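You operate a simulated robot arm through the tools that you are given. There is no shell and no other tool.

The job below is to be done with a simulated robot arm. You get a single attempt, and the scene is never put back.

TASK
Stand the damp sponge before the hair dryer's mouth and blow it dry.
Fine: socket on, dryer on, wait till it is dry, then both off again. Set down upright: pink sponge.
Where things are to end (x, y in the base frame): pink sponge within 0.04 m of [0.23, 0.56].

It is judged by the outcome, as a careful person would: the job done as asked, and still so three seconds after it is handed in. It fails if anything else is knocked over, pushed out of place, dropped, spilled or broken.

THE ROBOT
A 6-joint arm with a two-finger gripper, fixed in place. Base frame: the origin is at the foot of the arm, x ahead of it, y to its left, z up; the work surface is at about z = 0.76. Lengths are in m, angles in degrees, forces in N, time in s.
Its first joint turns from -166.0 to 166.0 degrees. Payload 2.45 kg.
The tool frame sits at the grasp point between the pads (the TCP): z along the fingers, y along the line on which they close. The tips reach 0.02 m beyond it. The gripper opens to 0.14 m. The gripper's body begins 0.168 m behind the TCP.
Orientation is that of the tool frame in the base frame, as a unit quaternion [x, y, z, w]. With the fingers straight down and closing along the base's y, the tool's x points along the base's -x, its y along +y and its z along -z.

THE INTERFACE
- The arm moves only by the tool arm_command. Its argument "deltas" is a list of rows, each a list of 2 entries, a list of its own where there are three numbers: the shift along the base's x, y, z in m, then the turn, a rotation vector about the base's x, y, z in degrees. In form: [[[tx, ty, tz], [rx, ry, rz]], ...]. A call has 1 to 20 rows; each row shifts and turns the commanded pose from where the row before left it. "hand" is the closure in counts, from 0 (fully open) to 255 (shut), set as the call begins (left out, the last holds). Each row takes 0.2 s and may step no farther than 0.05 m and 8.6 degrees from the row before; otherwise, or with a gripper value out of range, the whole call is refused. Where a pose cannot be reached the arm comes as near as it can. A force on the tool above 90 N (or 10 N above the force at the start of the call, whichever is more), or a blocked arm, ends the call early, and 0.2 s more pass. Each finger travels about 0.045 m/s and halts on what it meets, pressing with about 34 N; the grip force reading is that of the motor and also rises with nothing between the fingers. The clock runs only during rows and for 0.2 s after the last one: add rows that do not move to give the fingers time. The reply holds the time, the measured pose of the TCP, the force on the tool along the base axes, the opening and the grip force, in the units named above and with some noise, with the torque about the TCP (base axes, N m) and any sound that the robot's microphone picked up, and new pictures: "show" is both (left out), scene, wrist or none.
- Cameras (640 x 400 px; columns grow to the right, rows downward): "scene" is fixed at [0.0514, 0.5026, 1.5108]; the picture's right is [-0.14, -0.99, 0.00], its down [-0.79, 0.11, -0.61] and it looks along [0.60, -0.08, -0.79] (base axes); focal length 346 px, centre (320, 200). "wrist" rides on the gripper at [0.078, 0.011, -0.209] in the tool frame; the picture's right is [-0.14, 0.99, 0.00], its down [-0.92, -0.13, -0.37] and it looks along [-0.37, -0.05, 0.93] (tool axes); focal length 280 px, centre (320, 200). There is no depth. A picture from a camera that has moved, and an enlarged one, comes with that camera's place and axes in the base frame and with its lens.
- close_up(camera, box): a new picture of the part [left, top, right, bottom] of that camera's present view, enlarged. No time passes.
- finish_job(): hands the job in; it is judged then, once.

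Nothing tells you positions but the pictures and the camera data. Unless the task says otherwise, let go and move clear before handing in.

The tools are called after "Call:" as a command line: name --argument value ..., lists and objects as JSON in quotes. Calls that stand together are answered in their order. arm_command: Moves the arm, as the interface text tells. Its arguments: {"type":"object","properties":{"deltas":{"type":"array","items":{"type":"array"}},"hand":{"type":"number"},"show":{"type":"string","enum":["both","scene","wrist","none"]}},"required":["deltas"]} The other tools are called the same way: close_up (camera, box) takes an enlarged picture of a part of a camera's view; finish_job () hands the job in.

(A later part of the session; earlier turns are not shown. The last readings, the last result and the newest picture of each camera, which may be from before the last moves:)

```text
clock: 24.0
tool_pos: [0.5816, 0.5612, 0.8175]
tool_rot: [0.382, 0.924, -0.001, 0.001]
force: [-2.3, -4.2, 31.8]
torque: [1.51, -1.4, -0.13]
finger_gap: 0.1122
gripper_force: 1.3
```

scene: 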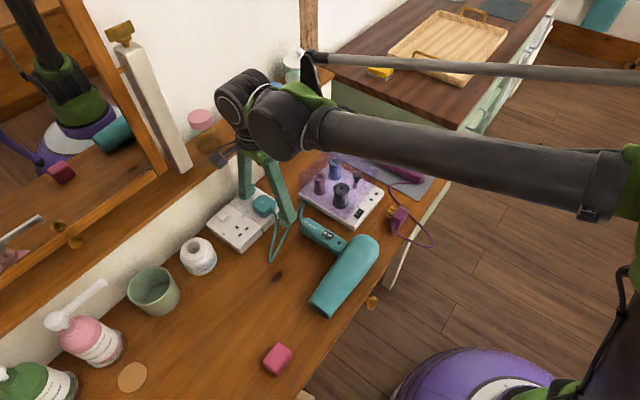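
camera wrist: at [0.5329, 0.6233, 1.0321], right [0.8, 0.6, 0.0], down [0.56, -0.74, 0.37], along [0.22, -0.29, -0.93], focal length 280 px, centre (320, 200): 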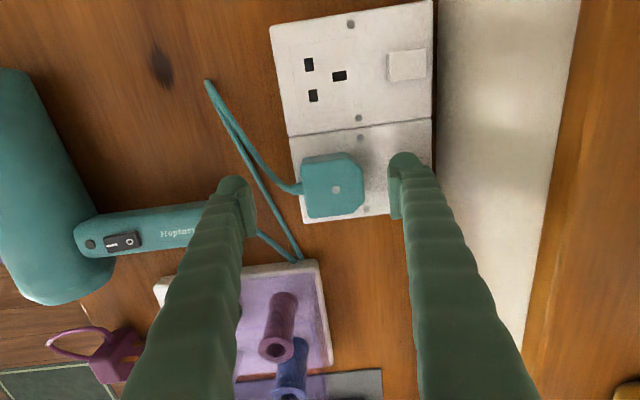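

The force stayed at 2–4 N through about 4 mm of travel, then rose to 32 N at a stop, with the contact about 0.065 m out on the wall-side finger. The rocker seems to have gone over, so I'll lift off and check.

Call:
arm_command --deltas '[[[0, 0, 0.01], [0, 0, 0]], [[0, 0, 0.04], [0, 0, 0]], [[0, 0, 0.04], [0, 0, 0]], [[-0.01, -0.01, 0.03], [0, 0, 0]], [[0, 0, 0], [0, 0, 0]]]' --show "both"

Call:
close_up --camera "wrist" --box '[300, 60, 430, 190]'

Call:
close_up --camera "scene" --box '[200, 170, 290, 250]'

```text
clock: 25.2
tool_pos: [0.5722, 0.552, 0.936]
tool_rot: [0.383, 0.924, -0.001, 0.001]
force: [-0.6, -1.0, 0.0]
torque: [-0.01, 0.01, 0.05]
finger_gap: 0.11
gripper_force: 0.0
camera wrist: at [0.5244, 0.6151, 1.1449], right [0.8, 0.6, 0.0], down [0.56, -0.74, 0.37], along [0.22, -0.29, -0.93], focal length 280 px, centre (320, 200)
```

scene: 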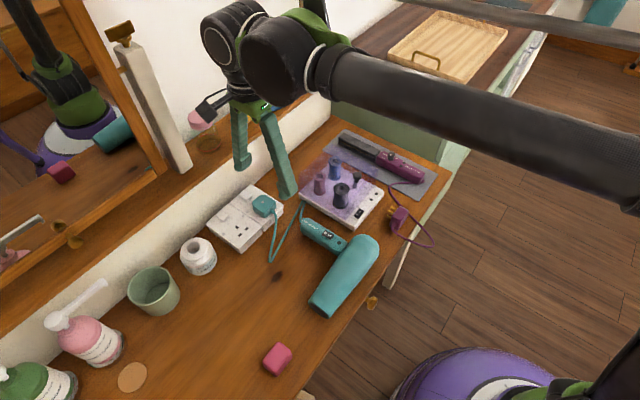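
wrist: 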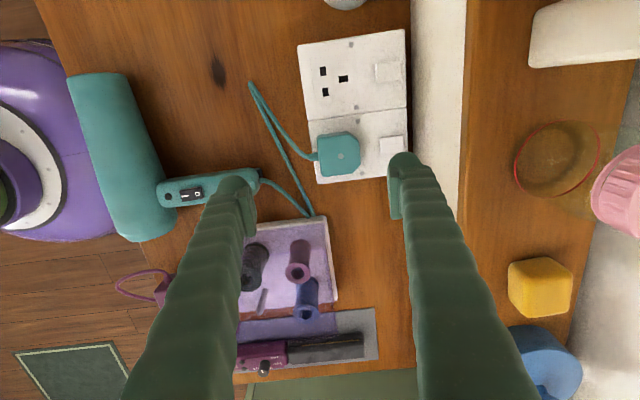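

```text
3.08 times, centred on (365, 125) of wrist
camera zoom: at [0.5244, 0.6151, 1.1449], right [0.8, 0.6, 0.0], down [0.56, -0.74, 0.37], along [0.22, -0.29, -0.93], focal length 863 px, centre (182, 431)
```

zoom: 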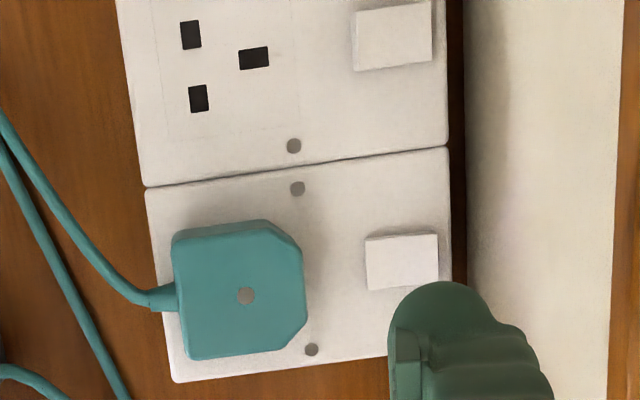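

```text
5.00 times, centred on (245, 210) of scene
camera zoom: at [0.0514, 0.5026, 1.5108], right [-0.14, -0.99, 0.0], down [-0.79, 0.11, -0.61], along [0.6, -0.08, -0.79], focal length 1729 px, centre (695, 150)
```

zoom: 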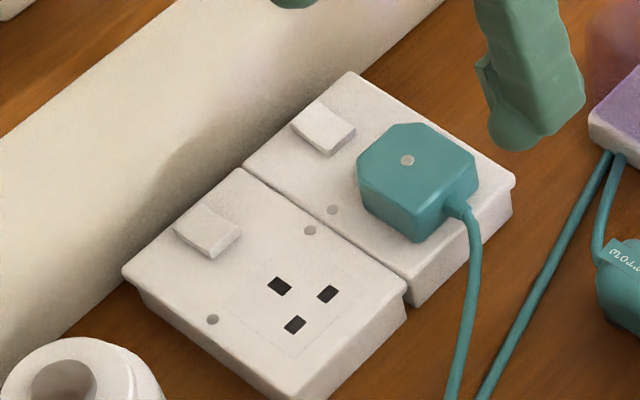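

The rocker beside the plug now tilts the other way, wall side up, so the socket reads as on. A closer look to confirm, and a look at the dryer's switch.

Call:
close_up --camera "scene" --box '[228, 180, 268, 205]'

Call:
close_up --camera "scene" --box '[290, 205, 360, 255]'

Call:
close_up --camera "wrist" --box '[140, 150, 270, 230]'

```text
16.00 times, centred on (248, 192) of scene
camera zoom: at [0.0514, 0.5026, 1.5108], right [-0.14, -0.99, 0.0], down [-0.79, 0.11, -0.61], along [0.6, -0.08, -0.79], focal length 5534 px, centre (1472, 320)
```

zoom: 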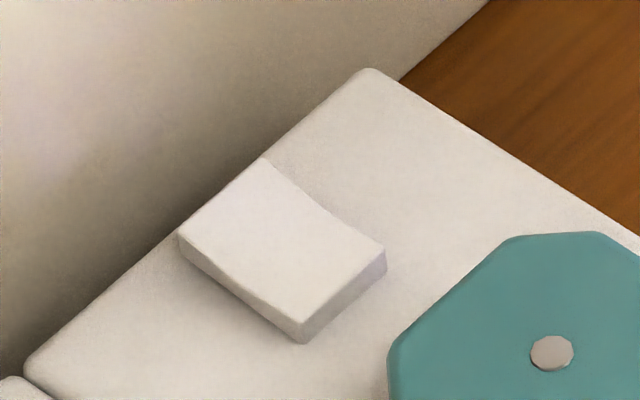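

```text
8.00 times, centred on (325, 230) of scene
camera zoom: at [0.0514, 0.5026, 1.5108], right [-0.14, -0.99, 0.0], down [-0.79, 0.11, -0.61], along [0.6, -0.08, -0.79], focal length 2767 px, centre (280, -40)
```

zoom: 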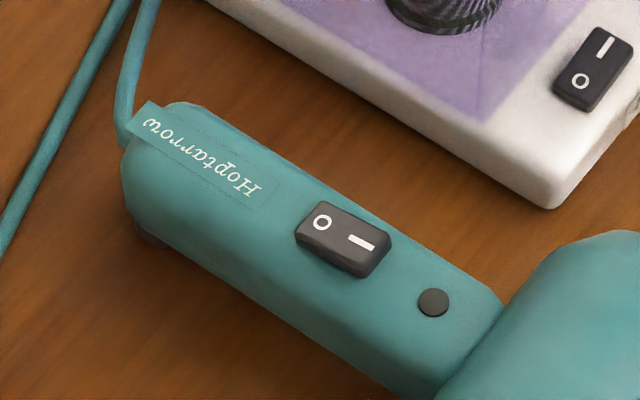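

```text
4.92 times, centred on (205, 190) of wrist
camera zoom: at [0.5244, 0.6151, 1.1449], right [0.8, 0.6, 0.0], down [0.56, -0.74, 0.37], along [0.22, -0.29, -0.93], focal length 1380 px, centre (886, 249)
```

zoom: 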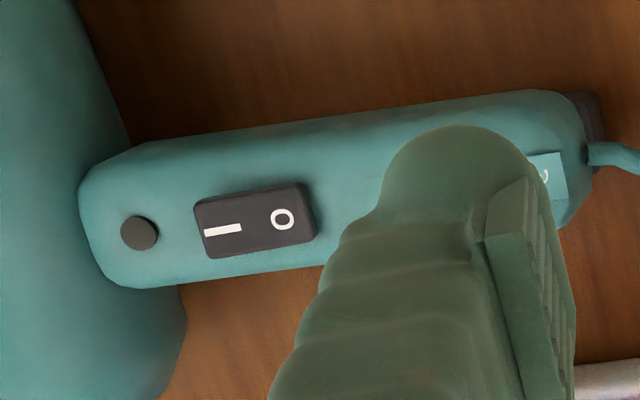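

The socket rocker has clearly flipped. The dryer switch works out at about (0.473, 0.424, 0.82), with its I end toward the barrel. I'll press it the same way, using the room-side finger with the gripper open 0.10 m so the other finger stays beyond the end of the handle.

Call:
arm_command --deltas '[[[-0.0221, -0.0315, 0], [0, 0, 0]], [[-0.0221, -0.0315, 0], [0, 0, 0]], [[-0.0221, -0.0314, 0], [0, 0, 0]], [[0, 0, -0.015], [0, 0, 0]], [[0, 0, 0], [0, 0, 0]]]' --hand 73 --show "both"

Call:
close_up --camera "wrist" --box '[180, 110, 320, 220]'

Call:
close_up --camera "scene" --box '[270, 150, 390, 260]'

```text
clock: 26.4
tool_pos: [0.5047, 0.4583, 0.9203]
tool_rot: [0.382, 0.924, 0.0, 0.001]
force: [0.7, -0.6, 0.1]
torque: [-0.02, 0.0, 0.0]
finger_gap: 0.1001
gripper_force: 0.1
camera wrist: at [0.4576, 0.5208, 1.1302], right [0.8, 0.6, 0.0], down [0.56, -0.74, 0.37], along [0.22, -0.29, -0.93], focal length 280 px, centre (320, 200)
```

scene: 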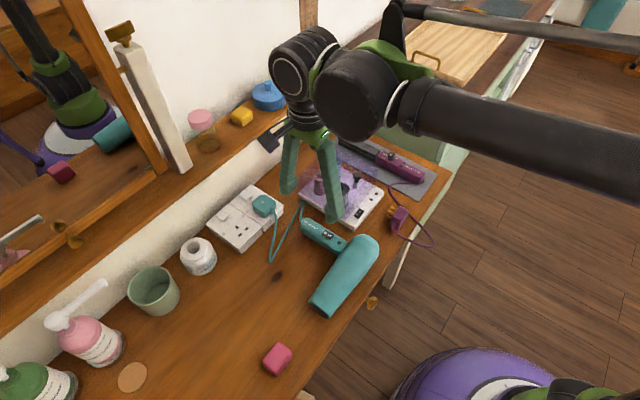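
wrist: 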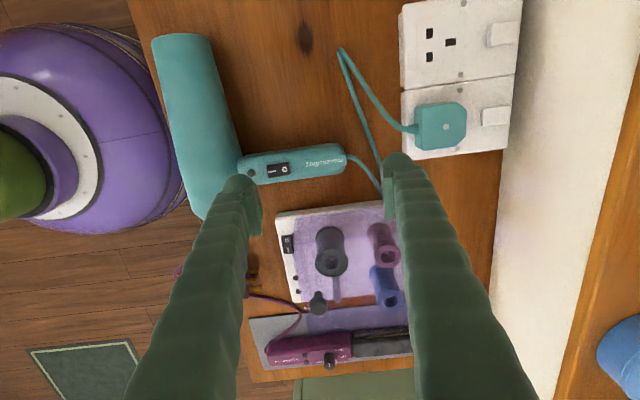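

```text
3.64 times, centred on (250, 165) of wrist
camera zoom: at [0.4576, 0.5208, 1.1302], right [0.8, 0.6, 0.0], down [0.56, -0.74, 0.37], along [0.22, -0.29, -0.93], focal length 1020 px, centre (574, 327)
```

zoom: 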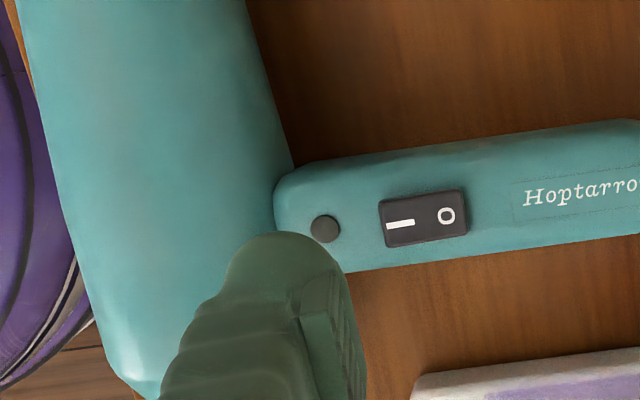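

```text
3.64 times, centred on (330, 205) of scene
camera zoom: at [0.0514, 0.5026, 1.5108], right [-0.14, -0.99, 0.0], down [-0.79, 0.11, -0.61], along [0.6, -0.08, -0.79], focal length 1258 px, centre (284, 182)
```

zoom: 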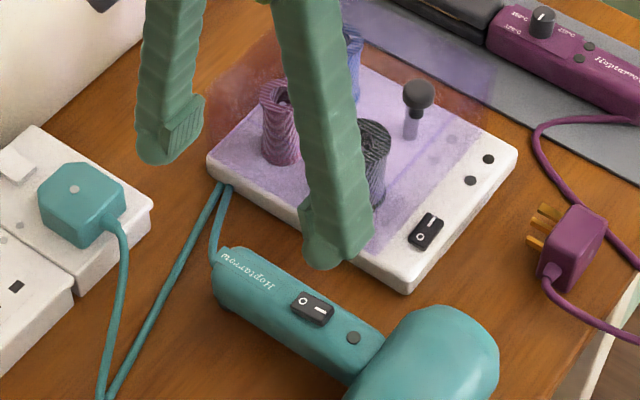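

A fresh fix puts the switch centre about 0.046 m toward the room from the tool centre, at z ≈ 0.825, so the room-side fingertip sits over the I half. Going down carefully.

Call:
arm_command --deltas '[[[0, 0, -0.03], [0, 0, 0]], [[0, 0, -0.03], [0, 0, 0]], [[0, 0, -0.006], [0, 0, 0]], [[0, 0, 0], [0, 0, 0]]]' --show "both"

Call:
close_up --camera "scene" --box '[270, 170, 390, 280]'

Call:
close_up --camera "wrist" --box '[180, 110, 320, 220]'

```text
clock: 27.4
tool_pos: [0.5058, 0.4588, 0.8546]
tool_rot: [0.383, 0.924, 0.0, 0.0]
force: [0.5, -0.2, 0.7]
torque: [0.02, -0.01, 0.02]
finger_gap: 0.1002
gripper_force: 0.1
camera wrist: at [0.458, 0.5213, 1.0635], right [0.8, 0.6, 0.0], down [0.56, -0.74, 0.37], along [0.22, -0.29, -0.93], focal length 280 px, centre (320, 200)
```

scene: 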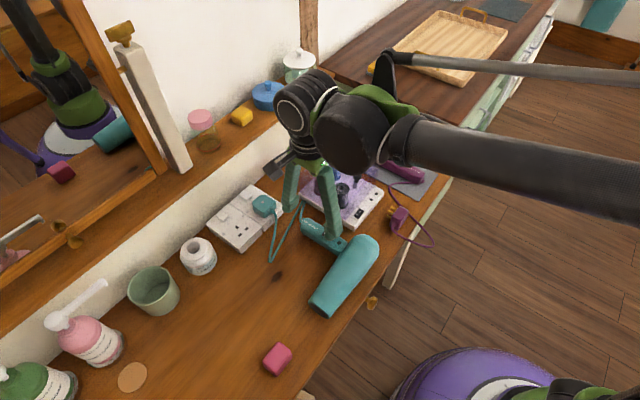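
wrist: 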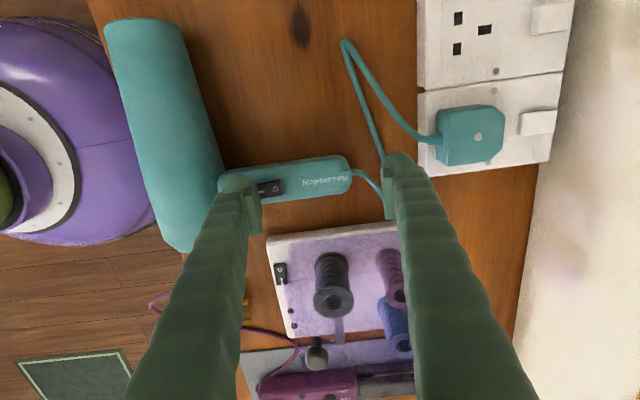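

```text
3.64 times, centred on (330, 225) of scene
camera zoom: at [0.0514, 0.5026, 1.5108], right [-0.14, -0.99, 0.0], down [-0.79, 0.11, -0.61], along [0.6, -0.08, -0.79], focal length 1258 px, centre (284, 109)
```

zoom: 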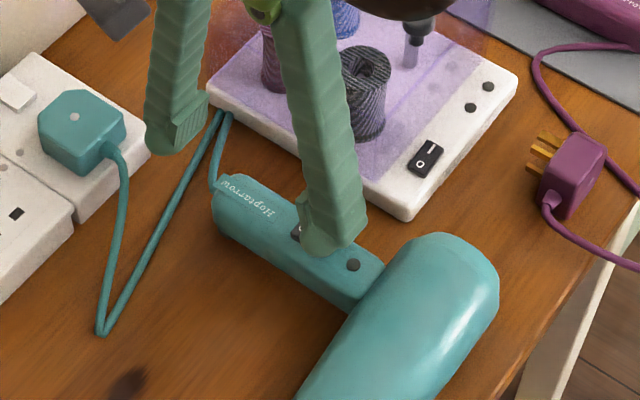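

```text
3.64 times, centred on (250, 165) of wrist
camera zoom: at [0.458, 0.5213, 1.0635], right [0.8, 0.6, 0.0], down [0.56, -0.74, 0.37], along [0.22, -0.29, -0.93], focal length 1020 px, centre (574, 327)
```

zoom: 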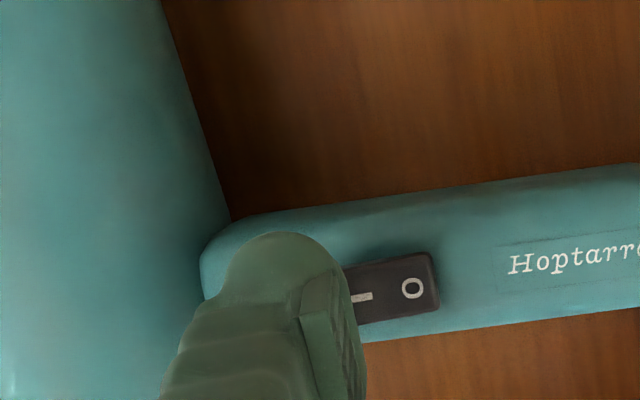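

The room-side fingertip is over the I end with the O still showing beside it. Stepping down now while watching force and sound.

Call:
arm_command --deltas '[[[-0.0007, -0.0007, -0.003], [0, 0, 0]], [[0, 0, -0.003], [0, 0, 0]], [[0, 0, 0], [0, 0, 0]]]' --show "none"

Call:
arm_command --deltas '[[[0, 0, -0.002], [0, 0, 0]], [[0, 0, 0], [0, 0, 0]]]' --show "none"

Call:
arm_command --deltas '[[[0, 0, -0.002], [0, 0, 0]], [[0, 0, 0], [0, 0, 0]]]' --show "none"

```text
clock: 28.2
tool_pos: [0.5049, 0.4581, 0.8493]
tool_rot: [0.383, 0.924, 0.0, 0.001]
force: [0.1, 0.7, -0.7]
torque: [0.02, 0.0, 0.0]
finger_gap: 0.0999
gripper_force: 0.1
```

```text
clock: 28.8
tool_pos: [0.5044, 0.4574, 0.8473]
tool_rot: [0.382, 0.924, 0.0, 0.001]
force: [-0.1, -0.8, 0.7]
torque: [-0.04, 0.0, 0.0]
finger_gap: 0.1002
gripper_force: 0.1
```

```text
clock: 29.4
tool_pos: [0.5041, 0.4567, 0.8439]
tool_rot: [0.382, 0.924, 0.0, 0.0]
force: [-0.1, 0.2, 0.7]
torque: [0.0, 0.04, 0.08]
finger_gap: 0.1
gripper_force: 0.1
```

No contact yet, with the tip at about z = 0.824. Continuing in small steps.

Call:
arm_command --deltas '[[[0, 0, -0.002], [0, 0, 0]], [[0, 0, 0], [0, 0, 0]]]' --show "none"

Call:
arm_command --deltas '[[[0, 0, -0.002], [0, 0, 0]], [[0, 0, 0], [0, 0, 0]]]' --show "wrist"

```text
clock: 30.0
tool_pos: [0.5041, 0.4563, 0.8435]
tool_rot: [0.383, 0.924, 0.0, 0.001]
force: [0.0, 0.0, 1.3]
torque: [-0.03, 0.05, 0.01]
finger_gap: 0.1002
gripper_force: 0.2
```

```text
clock: 30.6
tool_pos: [0.5046, 0.4571, 0.8417]
tool_rot: [0.382, 0.924, -0.001, 0.0]
force: [0.7, 0.7, 0.1]
torque: [0.0, 0.0, 0.01]
finger_gap: 0.1002
gripper_force: 0.2
camera wrist: at [0.4576, 0.5203, 1.0501], right [0.8, 0.6, 0.0], down [0.56, -0.74, 0.37], along [0.22, -0.29, -0.93], focal length 280 px, centre (320, 200)
```

wrist: 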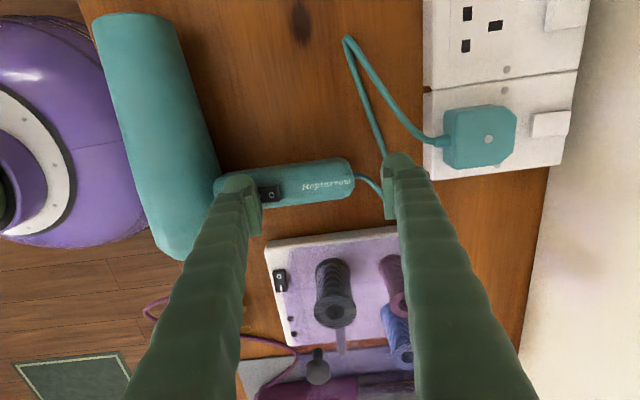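

Only a trace of contact so far. Continuing down.

Call:
arm_command --deltas '[[[0, 0, -0.0015], [0, 0, 0]], [[0, 0, 0], [0, 0, 0]]]' --show "none"

Call:
arm_command --deltas '[[[0, 0, -0.0015], [0, 0, 0]], [[0, 0, 0], [0, 0, 0]]]' --show "none"

Call:
arm_command --deltas '[[[0, 0, -0.0015], [0, 0, 0]], [[0, 0, 0], [0, 0, 0]]]' --show "both"

```text
clock: 31.2
tool_pos: [0.5047, 0.4563, 0.84]
tool_rot: [0.383, 0.924, 0.0, 0.001]
force: [0.3, 1.3, 3.8]
torque: [-0.14, 0.15, 0.02]
finger_gap: 0.1001
gripper_force: 0.0
```

```text
clock: 31.8
tool_pos: [0.5051, 0.4561, 0.8389]
tool_rot: [0.383, 0.924, -0.002, 0.001]
force: [5.8, -2.8, 23.6]
torque: [-1.08, 0.71, 0.35]
finger_gap: 0.1008
gripper_force: 0.6
```

```text
clock: 32.4
tool_pos: [0.5042, 0.4558, 0.8381]
tool_rot: [0.383, 0.924, 0.0, 0.001]
force: [12.8, -5.4, 49.8]
torque: [-2.34, 1.69, 0.74]
finger_gap: 0.1029
gripper_force: 2.2
camera wrist: at [0.4578, 0.5191, 1.0467], right [0.8, 0.6, 0.0], down [0.56, -0.74, 0.37], along [0.22, -0.29, -0.93], focal length 280 px, centre (320, 200)
```

scene: 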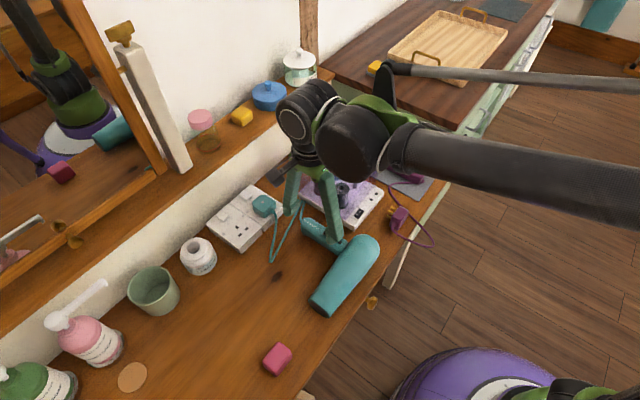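
wrist: 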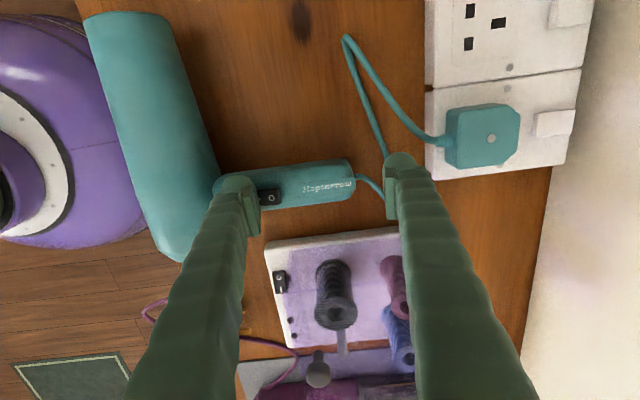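

The force rose sharply to 50 N, so the switch is on its stop. I'll lift off at once and look at it.

Call:
arm_command --deltas '[[[0, 0, 0.006], [0, 0, 0]], [[0, 0, 0.02], [0, 0, 0]], [[0, 0, 0.04], [0, 0, 0]], [[0.01, 0.01, 0.02], [0, 0, 0]], [[0, 0, 0], [0, 0, 0]]]' --show "both"

Call:
close_up --camera "scene" --box '[290, 205, 360, 255]'

Call:
close_up --camera "wrist" --box '[180, 110, 320, 220]'

```text
clock: 33.6
tool_pos: [0.5147, 0.4666, 0.9219]
tool_rot: [0.383, 0.924, 0.0, 0.0]
force: [-0.5, -0.4, 0.3]
torque: [-0.01, -0.03, 0.01]
finger_gap: 0.1001
gripper_force: 0.0
camera wrist: at [0.4675, 0.5304, 1.1316], right [0.8, 0.6, 0.0], down [0.56, -0.74, 0.37], along [0.22, -0.29, -0.93], focal length 280 px, centre (320, 200)
```

scene: 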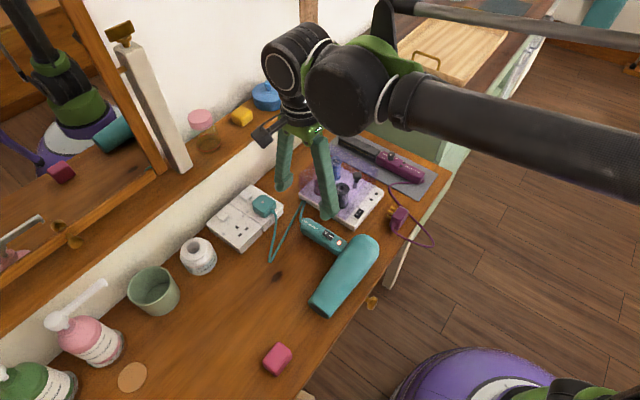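
wrist: 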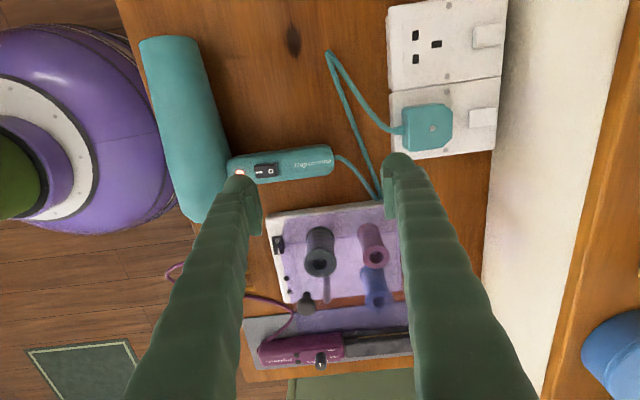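

```text
8.00 times, centred on (325, 230) of scene
camera zoom: at [0.0514, 0.5026, 1.5108], right [-0.14, -0.99, 0.0], down [-0.79, 0.11, -0.61], along [0.6, -0.08, -0.79], focal length 2767 px, centre (280, -40)
```

zoom: 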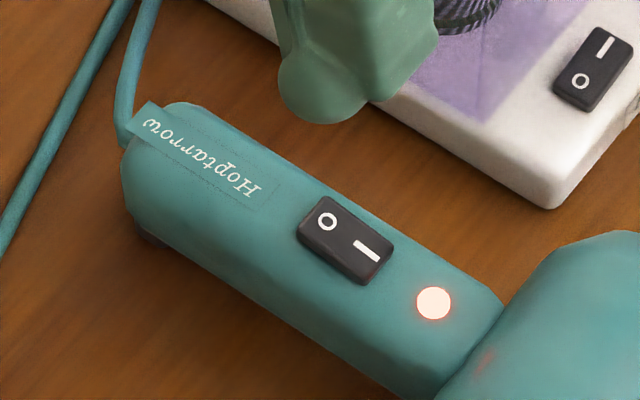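

```text
3.64 times, centred on (250, 165) of wrist
camera zoom: at [0.4675, 0.5304, 1.1316], right [0.8, 0.6, 0.0], down [0.56, -0.74, 0.37], along [0.22, -0.29, -0.93], focal length 1020 px, centre (574, 327)
```

zoom: 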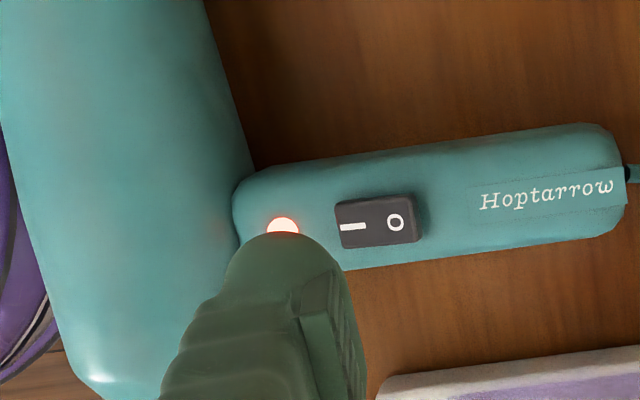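

The dryer's light is on and the switch is on I, so it is running, and it has not moved. I'll note the sponge's look now, then wait and compare.

Call:
close_up --camera "scene" --box '[240, 325, 320, 390]'

Call:
arm_command --deltas '[[[0, 0, 0], [0, 0, 0]], [[0, 0, 0], [0, 0, 0]], [[0, 0, 0], [0, 0, 0]], [[0, 0, 0], [0, 0, 0]], [[0, 0, 0], [0, 0, 0]], [[0, 0, 0], [0, 0, 0]], [[0, 0, 0], [0, 0, 0]], [[0, 0, 0], [0, 0, 0]], [[0, 0, 0], [0, 0, 0]], [[0, 0, 0], [0, 0, 0]]]' --show "scene"

Call:
close_up --camera "scene" --box '[240, 325, 320, 390]'

```text
6.15 times, centred on (280, 358) of scene
camera zoom: at [0.0514, 0.5026, 1.5108], right [-0.14, -0.99, 0.0], down [-0.79, 0.11, -0.61], along [0.6, -0.08, -0.79], focal length 2128 px, centre (566, -769)
```

zoom: 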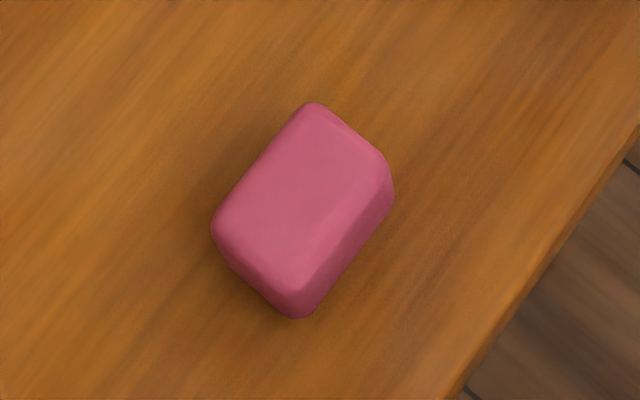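

```text
clock: 35.8
tool_pos: [0.5148, 0.4667, 0.9224]
tool_rot: [0.382, 0.924, 0.0, 0.001]
force: [-0.1, 1.0, 0.8]
torque: [0.07, 0.04, 0.01]
finger_gap: 0.0997
gripper_force: 0.0
```

scene: 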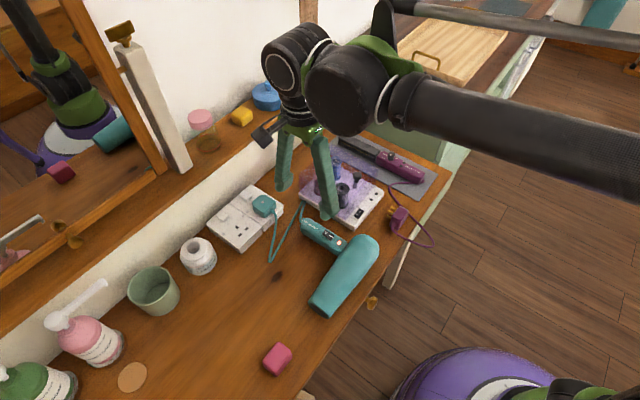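

```text
6.15 times, centred on (280, 358) of scene
camera zoom: at [0.0514, 0.5026, 1.5108], right [-0.14, -0.99, 0.0], down [-0.79, 0.11, -0.61], along [0.6, -0.08, -0.79], focal length 2128 px, centre (566, -769)
```

zoom: 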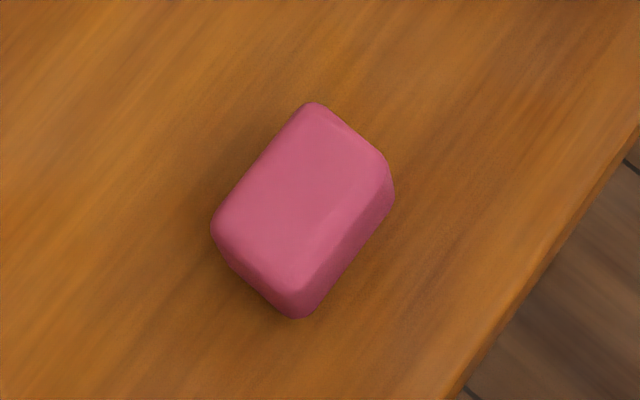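

The sponge hasn't moved, and any change in colour is slight so far. Waiting longer.

Call:
arm_command --deltas '[[[0, 0, 0], [0, 0, 0]], [[0, 0, 0], [0, 0, 0]], [[0, 0, 0], [0, 0, 0]], [[0, 0, 0], [0, 0, 0]], [[0, 0, 0], [0, 0, 0]], [[0, 0, 0], [0, 0, 0]], [[0, 0, 0], [0, 0, 0]], [[0, 0, 0], [0, 0, 0]], [[0, 0, 0], [0, 0, 0]], [[0, 0, 0], [0, 0, 0]], [[0, 0, 0], [0, 0, 0]], [[0, 0, 0], [0, 0, 0]], [[0, 0, 0], [0, 0, 0]], [[0, 0, 0], [0, 0, 0]], [[0, 0, 0], [0, 0, 0]], [[0, 0, 0], [0, 0, 0]], [[0, 0, 0], [0, 0, 0]], [[0, 0, 0], [0, 0, 0]], [[0, 0, 0], [0, 0, 0]], [[0, 0, 0], [0, 0, 0]]]' --show "scene"

Call:
close_up --camera "scene" --box '[240, 325, 320, 390]'

```text
clock: 40.0
tool_pos: [0.5146, 0.4666, 0.9224]
tool_rot: [0.383, 0.924, 0.0, 0.001]
force: [-0.5, 0.2, 0.1]
torque: [0.02, -0.03, -0.01]
finger_gap: 0.1
gripper_force: 0.1
```

scene: 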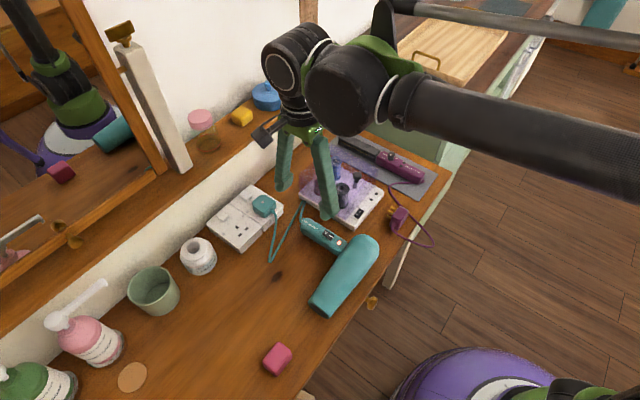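

```text
6.15 times, centred on (280, 358) of scene
camera zoom: at [0.0514, 0.5026, 1.5108], right [-0.14, -0.99, 0.0], down [-0.79, 0.11, -0.61], along [0.6, -0.08, -0.79], focal length 2128 px, centre (566, -769)
```

zoom: 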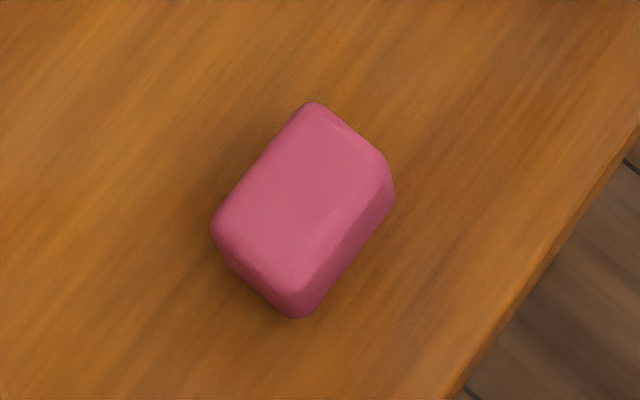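

The light is still on and there's no clear change in the sponge yet. I'll keep waiting and comparing.

Call:
arm_command --deltas '[[[0, 0, 0], [0, 0, 0]], [[0, 0, 0], [0, 0, 0]], [[0, 0, 0], [0, 0, 0]], [[0, 0, 0], [0, 0, 0]], [[0, 0, 0], [0, 0, 0]], [[0, 0, 0], [0, 0, 0]], [[0, 0, 0], [0, 0, 0]], [[0, 0, 0], [0, 0, 0]], [[0, 0, 0], [0, 0, 0]], [[0, 0, 0], [0, 0, 0]], [[0, 0, 0], [0, 0, 0]], [[0, 0, 0], [0, 0, 0]], [[0, 0, 0], [0, 0, 0]], [[0, 0, 0], [0, 0, 0]], [[0, 0, 0], [0, 0, 0]], [[0, 0, 0], [0, 0, 0]], [[0, 0, 0], [0, 0, 0]], [[0, 0, 0], [0, 0, 0]], [[0, 0, 0], [0, 0, 0]], [[0, 0, 0], [0, 0, 0]]]' --show "none"

Call:
close_up --camera "scene" --box '[240, 325, 320, 390]'

Call:
close_up --camera "scene" --box '[240, 200, 400, 390]'

```text
clock: 44.2
tool_pos: [0.5155, 0.4667, 0.9235]
tool_rot: [0.383, 0.924, 0.0, 0.001]
force: [0.9, 0.1, -0.6]
torque: [0.0, -0.01, -0.03]
finger_gap: 0.0998
gripper_force: 0.0
```

```text
6.15 times, centred on (280, 358) of scene
camera zoom: at [0.0514, 0.5026, 1.5108], right [-0.14, -0.99, 0.0], down [-0.79, 0.11, -0.61], along [0.6, -0.08, -0.79], focal length 2128 px, centre (566, -769)
```

zoom: 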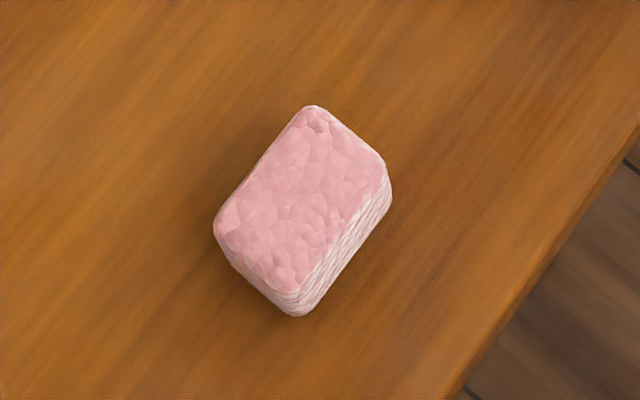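

```text
2.11 times, centred on (320, 295) of scene
camera zoom: at [0.0514, 0.5026, 1.5108], right [-0.14, -0.99, 0.0], down [-0.79, 0.11, -0.61], along [0.6, -0.08, -0.79], focal length 728 px, centre (320, 0)
```

zoom: 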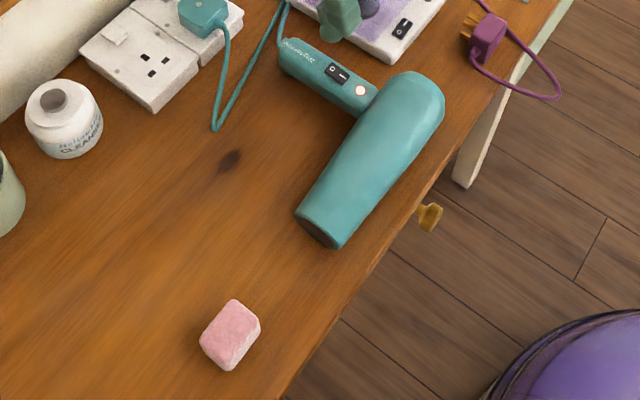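

The sponge has turned pale, textured pink, so it is dry. Now the dryer goes off: the gripper narrows to 0.08 m with the room-side finger over the O end of the switch.

Call:
arm_command --deltas '[[[0.0005, 0.0015, -0.03], [0, 0, 0]], [[0, 0, -0.035], [0, 0, 0]], [[0, 0, 0], [0, 0, 0]]]' --hand 109 --show "wrist"

Call:
close_up --camera "wrist" --box '[180, 110, 320, 220]'

Call:
close_up --camera "scene" --box '[270, 170, 390, 280]'

```text
clock: 45.0
tool_pos: [0.514, 0.4692, 0.8575]
tool_rot: [0.383, 0.924, -0.001, 0.001]
force: [-0.4, -0.7, -0.6]
torque: [-0.01, 0.01, -0.01]
finger_gap: 0.0801
gripper_force: 0.0
camera wrist: at [0.4681, 0.532, 1.0664], right [0.8, 0.6, 0.0], down [0.56, -0.74, 0.37], along [0.22, -0.29, -0.93], focal length 280 px, centre (320, 200)
```

wrist: 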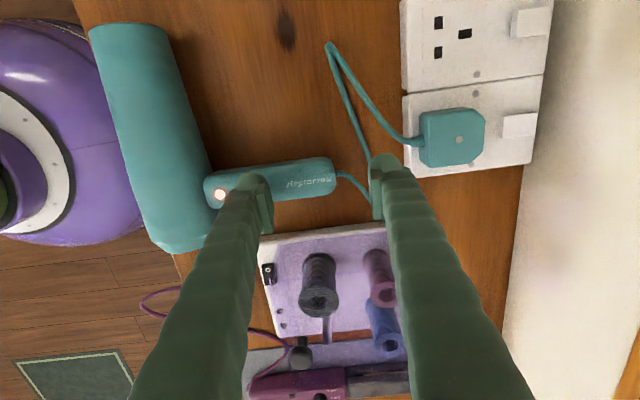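

```text
3.64 times, centred on (250, 165) of wrist
camera zoom: at [0.4681, 0.532, 1.0664], right [0.8, 0.6, 0.0], down [0.56, -0.74, 0.37], along [0.22, -0.29, -0.93], focal length 1020 px, centre (574, 327)
```

zoom: 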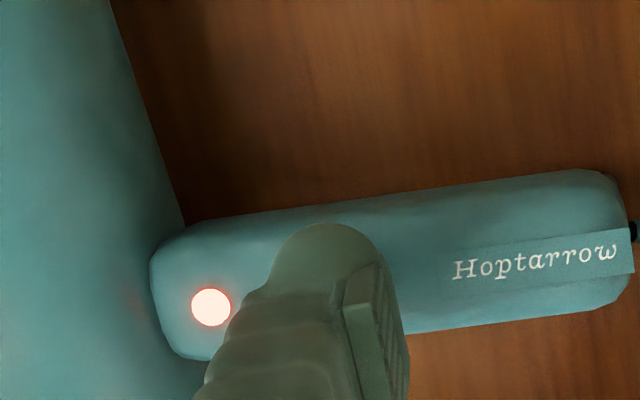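

```text
3.64 times, centred on (330, 225) of scene
camera zoom: at [0.0514, 0.5026, 1.5108], right [-0.14, -0.99, 0.0], down [-0.79, 0.11, -0.61], along [0.6, -0.08, -0.79], focal length 1258 px, centre (284, 109)
```

zoom: 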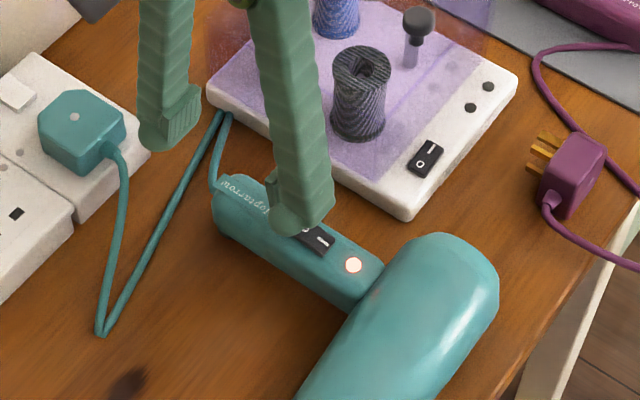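

The finger sits over the O end but slightly too far out, so I'll shift it 4 mm back toward the switch centre. Then I'll step down as before.

Call:
arm_command --deltas '[[[-0.003, -0.003, -0.004], [0, 0, 0]], [[0, 0, -0.004], [0, 0, 0]], [[0, 0, -0.003], [0, 0, 0]], [[0, 0, 0], [0, 0, 0]]]' --show "none"

Call:
arm_command --deltas '[[[0, 0, -0.002], [0, 0, 0]], [[0, 0, 0], [0, 0, 0]]]' --show "none"

Call:
arm_command --deltas '[[[0, 0, -0.002], [0, 0, 0]], [[0, 0, 0], [0, 0, 0]]]' --show "none"

Call:
close_up --camera "scene" --box '[290, 205, 360, 255]'

```text
clock: 46.0
tool_pos: [0.513, 0.4647, 0.8467]
tool_rot: [0.382, 0.924, 0.0, 0.0]
force: [0.1, -0.2, -0.2]
torque: [0.02, 0.01, 0.03]
finger_gap: 0.0804
gripper_force: 0.0
```

```text
clock: 46.6
tool_pos: [0.5122, 0.466, 0.8436]
tool_rot: [0.382, 0.924, 0.0, 0.001]
force: [0.6, 0.9, 1.1]
torque: [-0.06, 0.03, 0.02]
finger_gap: 0.0802
gripper_force: 0.0
```

```text
clock: 47.2
tool_pos: [0.5119, 0.4653, 0.8422]
tool_rot: [0.383, 0.924, 0.0, 0.002]
force: [-0.3, -1.4, -0.3]
torque: [-0.04, -0.02, -0.03]
finger_gap: 0.0803
gripper_force: 0.1
```

```text
8.00 times, centred on (325, 230) of scene
camera zoom: at [0.0514, 0.5026, 1.5108], right [-0.14, -0.99, 0.0], down [-0.79, 0.11, -0.61], along [0.6, -0.08, -0.79], focal length 2767 px, centre (280, -40)
```

zoom: 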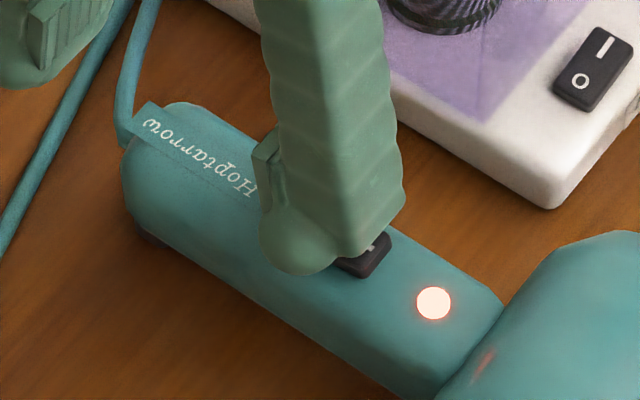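

The light is still on with no contact yet. Continuing one small step at a time and checking the light.

Call:
arm_command --deltas '[[[0, 0, -0.0015], [0, 0, 0]], [[0, 0, 0], [0, 0, 0]]]' --show "none"

Call:
arm_command --deltas '[[[0, 0, -0.0012], [0, 0, 0]], [[0, 0, 0], [0, 0, 0]]]' --show "none"

Call:
close_up --camera "scene" --box '[290, 205, 360, 255]'

```text
clock: 47.8
tool_pos: [0.5128, 0.4642, 0.8409]
tool_rot: [0.382, 0.924, 0.0, 0.0]
force: [4.2, -1.2, 17.6]
torque: [-0.77, 0.45, 0.26]
finger_gap: 0.08
gripper_force: 0.1
```

```text
clock: 48.4
tool_pos: [0.5121, 0.4645, 0.8414]
tool_rot: [0.384, 0.923, -0.001, 0.001]
force: [14.2, -3.2, 49.0]
torque: [-2.07, 1.35, 0.86]
finger_gap: 0.0799
gripper_force: 0.2
```

```text
8.00 times, centred on (325, 230) of scene
camera zoom: at [0.0514, 0.5026, 1.5108], right [-0.14, -0.99, 0.0], down [-0.79, 0.11, -0.61], along [0.6, -0.08, -0.79], focal length 2767 px, centre (280, -40)
```

zoom: 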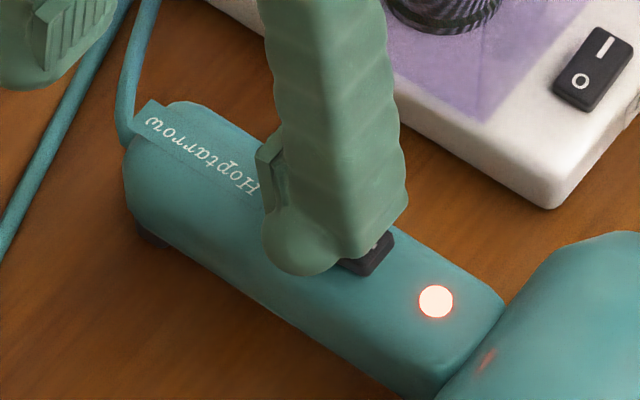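

At 49 N the light is still on and the dryer shifted by about a millimetre, so the finger is bearing across the switch's middle. I'll back off straight away and look.

Call:
arm_command --deltas '[[[0, 0, 0.005], [0, 0, 0]], [[0, 0, 0.03], [0, 0, 0]], [[0, 0, 0.04], [0, 0, 0]], [[0.01, 0.01, 0.01], [0, 0, 0]], [[0, 0, 0], [0, 0, 0]]]' --show "both"

Call:
close_up --camera "scene" --box '[290, 205, 360, 255]'

Call:
close_up --camera "wrist" --box '[180, 110, 320, 220]'

Call:
close_up --camera "scene" --box '[312, 222, 344, 246]'

```text
clock: 49.6
tool_pos: [0.5212, 0.4777, 0.9245]
tool_rot: [0.382, 0.924, 0.0, 0.0]
force: [0.9, -0.5, 0.7]
torque: [0.0, 0.01, 0.01]
finger_gap: 0.0802
gripper_force: 0.1
camera wrist: at [0.4743, 0.5402, 1.1339], right [0.8, 0.6, 0.0], down [0.56, -0.74, 0.37], along [0.22, -0.29, -0.93], focal length 280 px, centre (320, 200)
```

scene: 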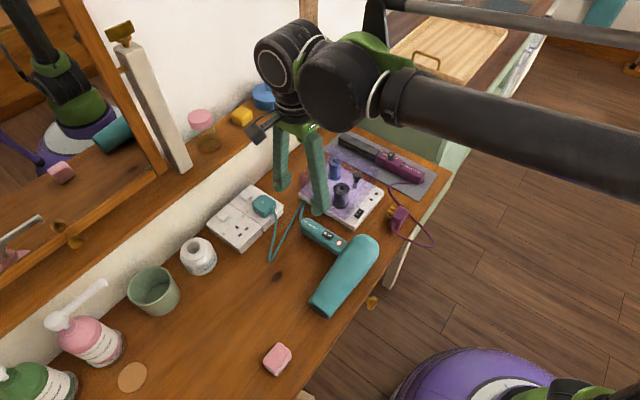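
wrist: 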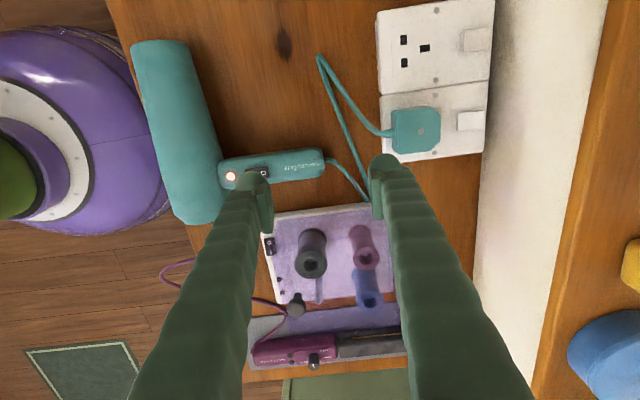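

```text
8.00 times, centred on (325, 230) of scene
camera zoom: at [0.0514, 0.5026, 1.5108], right [-0.14, -0.99, 0.0], down [-0.79, 0.11, -0.61], along [0.6, -0.08, -0.79], focal length 2767 px, centre (280, -40)
```

zoom: 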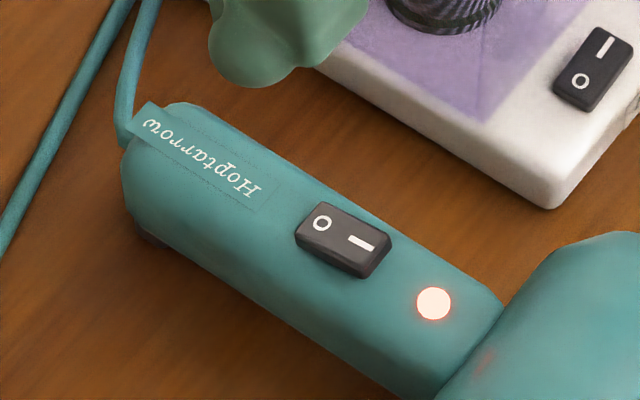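

```text
3.64 times, centred on (250, 165) of wrist
camera zoom: at [0.4743, 0.5402, 1.1339], right [0.8, 0.6, 0.0], down [0.56, -0.74, 0.37], along [0.22, -0.29, -0.93], focal length 1020 px, centre (574, 327)
```

zoom: 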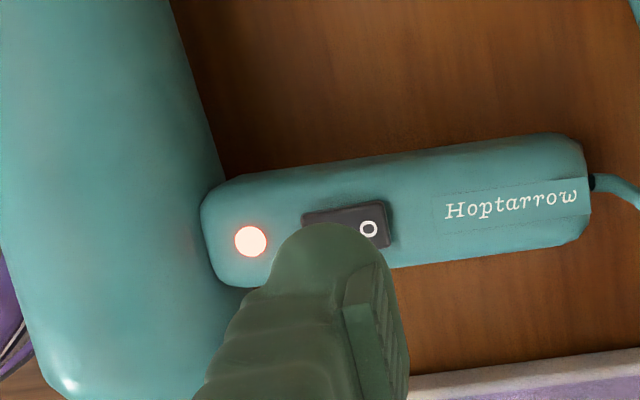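

```text
16.00 times, centred on (328, 234) of scene
camera zoom: at [0.0514, 0.5026, 1.5108], right [-0.14, -0.99, 0.0], down [-0.79, 0.11, -0.61], along [0.6, -0.08, -0.79], focal length 5534 px, centre (192, -344)
```

zoom: 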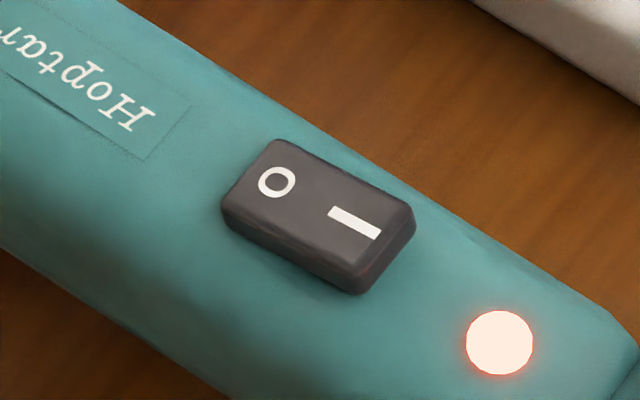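

The rocker now looks exactly as it did at the start, with O pressed, yet the light is still on. I'll wait a moment and check again.

Call:
arm_command --deltas '[[[0, 0, 0], [0, 0, 0]], [[0, 0, 0], [0, 0, 0]]]' --show "none"

Call:
close_up --camera "scene" --box '[290, 205, 360, 255]'

Call:
close_up --camera "scene" --box '[312, 222, 344, 246]'

```text
clock: 50.2
tool_pos: [0.5206, 0.4764, 0.925]
tool_rot: [0.383, 0.924, -0.001, 0.0]
force: [-0.5, -0.8, 0.0]
torque: [0.05, 0.02, 0.01]
finger_gap: 0.0797
gripper_force: 0.1
```

```text
8.00 times, centred on (325, 230) of scene
camera zoom: at [0.0514, 0.5026, 1.5108], right [-0.14, -0.99, 0.0], down [-0.79, 0.11, -0.61], along [0.6, -0.08, -0.79], focal length 2767 px, centre (280, -40)
```

zoom: 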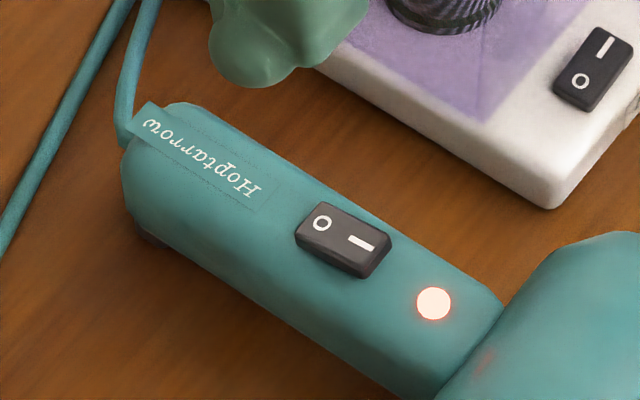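

```text
16.00 times, centred on (328, 234) of scene
camera zoom: at [0.0514, 0.5026, 1.5108], right [-0.14, -0.99, 0.0], down [-0.79, 0.11, -0.61], along [0.6, -0.08, -0.79], focal length 5534 px, centre (192, -344)
```

zoom: 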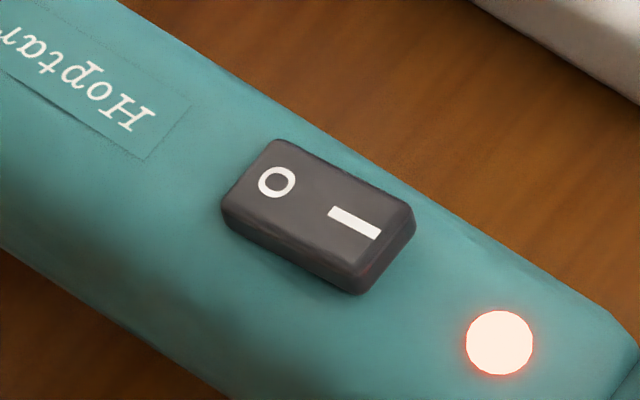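

The switch is at O but the light hasn't gone out yet. It may lag, so I'll give it a couple more seconds before acting.

Call:
arm_command --deltas '[[[0, 0, 0], [0, 0, 0]], [[0, 0, 0], [0, 0, 0]], [[0, 0, 0], [0, 0, 0]], [[0, 0, 0], [0, 0, 0]], [[0, 0, 0], [0, 0, 0]], [[0, 0, 0], [0, 0, 0]], [[0, 0, 0], [0, 0, 0]], [[0, 0, 0], [0, 0, 0]]]' --show "scene"

Call:
close_up --camera "scene" --box '[290, 205, 360, 255]'

Call:
close_up --camera "wrist" --box '[190, 120, 310, 210]'

Call:
close_up --camera "scene" --box '[228, 180, 268, 205]'

```text
clock: 52.0
tool_pos: [0.5211, 0.4776, 0.924]
tool_rot: [0.382, 0.924, 0.0, 0.001]
force: [0.3, -0.2, 0.6]
torque: [-0.04, 0.0, 0.0]
finger_gap: 0.0802
gripper_force: 0.0
```

scene: 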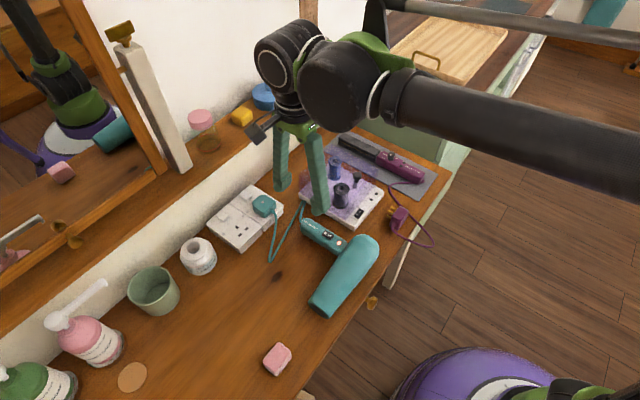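

```text
8.00 times, centred on (325, 230) of scene
camera zoom: at [0.0514, 0.5026, 1.5108], right [-0.14, -0.99, 0.0], down [-0.79, 0.11, -0.61], along [0.6, -0.08, -0.79], focal length 2767 px, centre (280, -40)
```

zoom: 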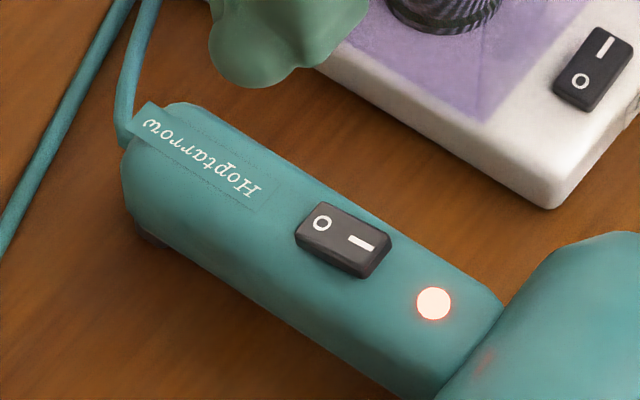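

```text
4.44 times, centred on (250, 165) of wrist
camera zoom: at [0.4743, 0.5401, 1.1338], right [0.8, 0.6, 0.0], down [0.56, -0.74, 0.37], along [0.22, -0.29, -0.93], focal length 1246 px, centre (631, 356)
```

zoom: 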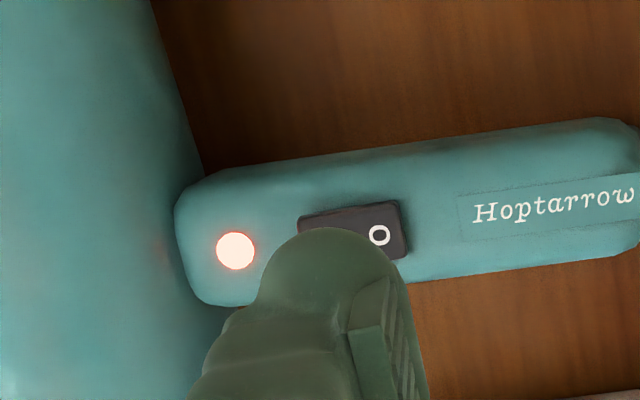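

```text
16.00 times, centred on (248, 192) of scene
camera zoom: at [0.0514, 0.5026, 1.5108], right [-0.14, -0.99, 0.0], down [-0.79, 0.11, -0.61], along [0.6, -0.08, -0.79], focal length 5534 px, centre (1472, 320)
```

zoom: 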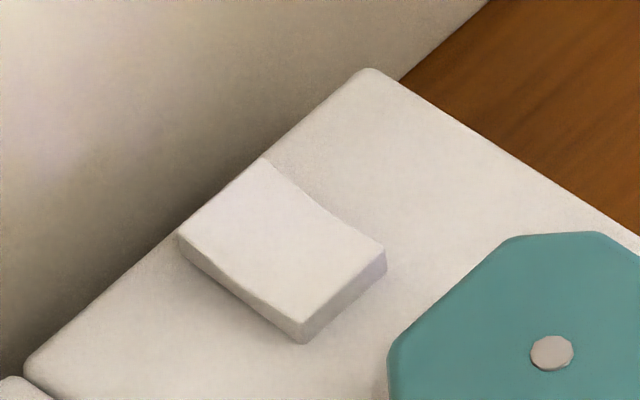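

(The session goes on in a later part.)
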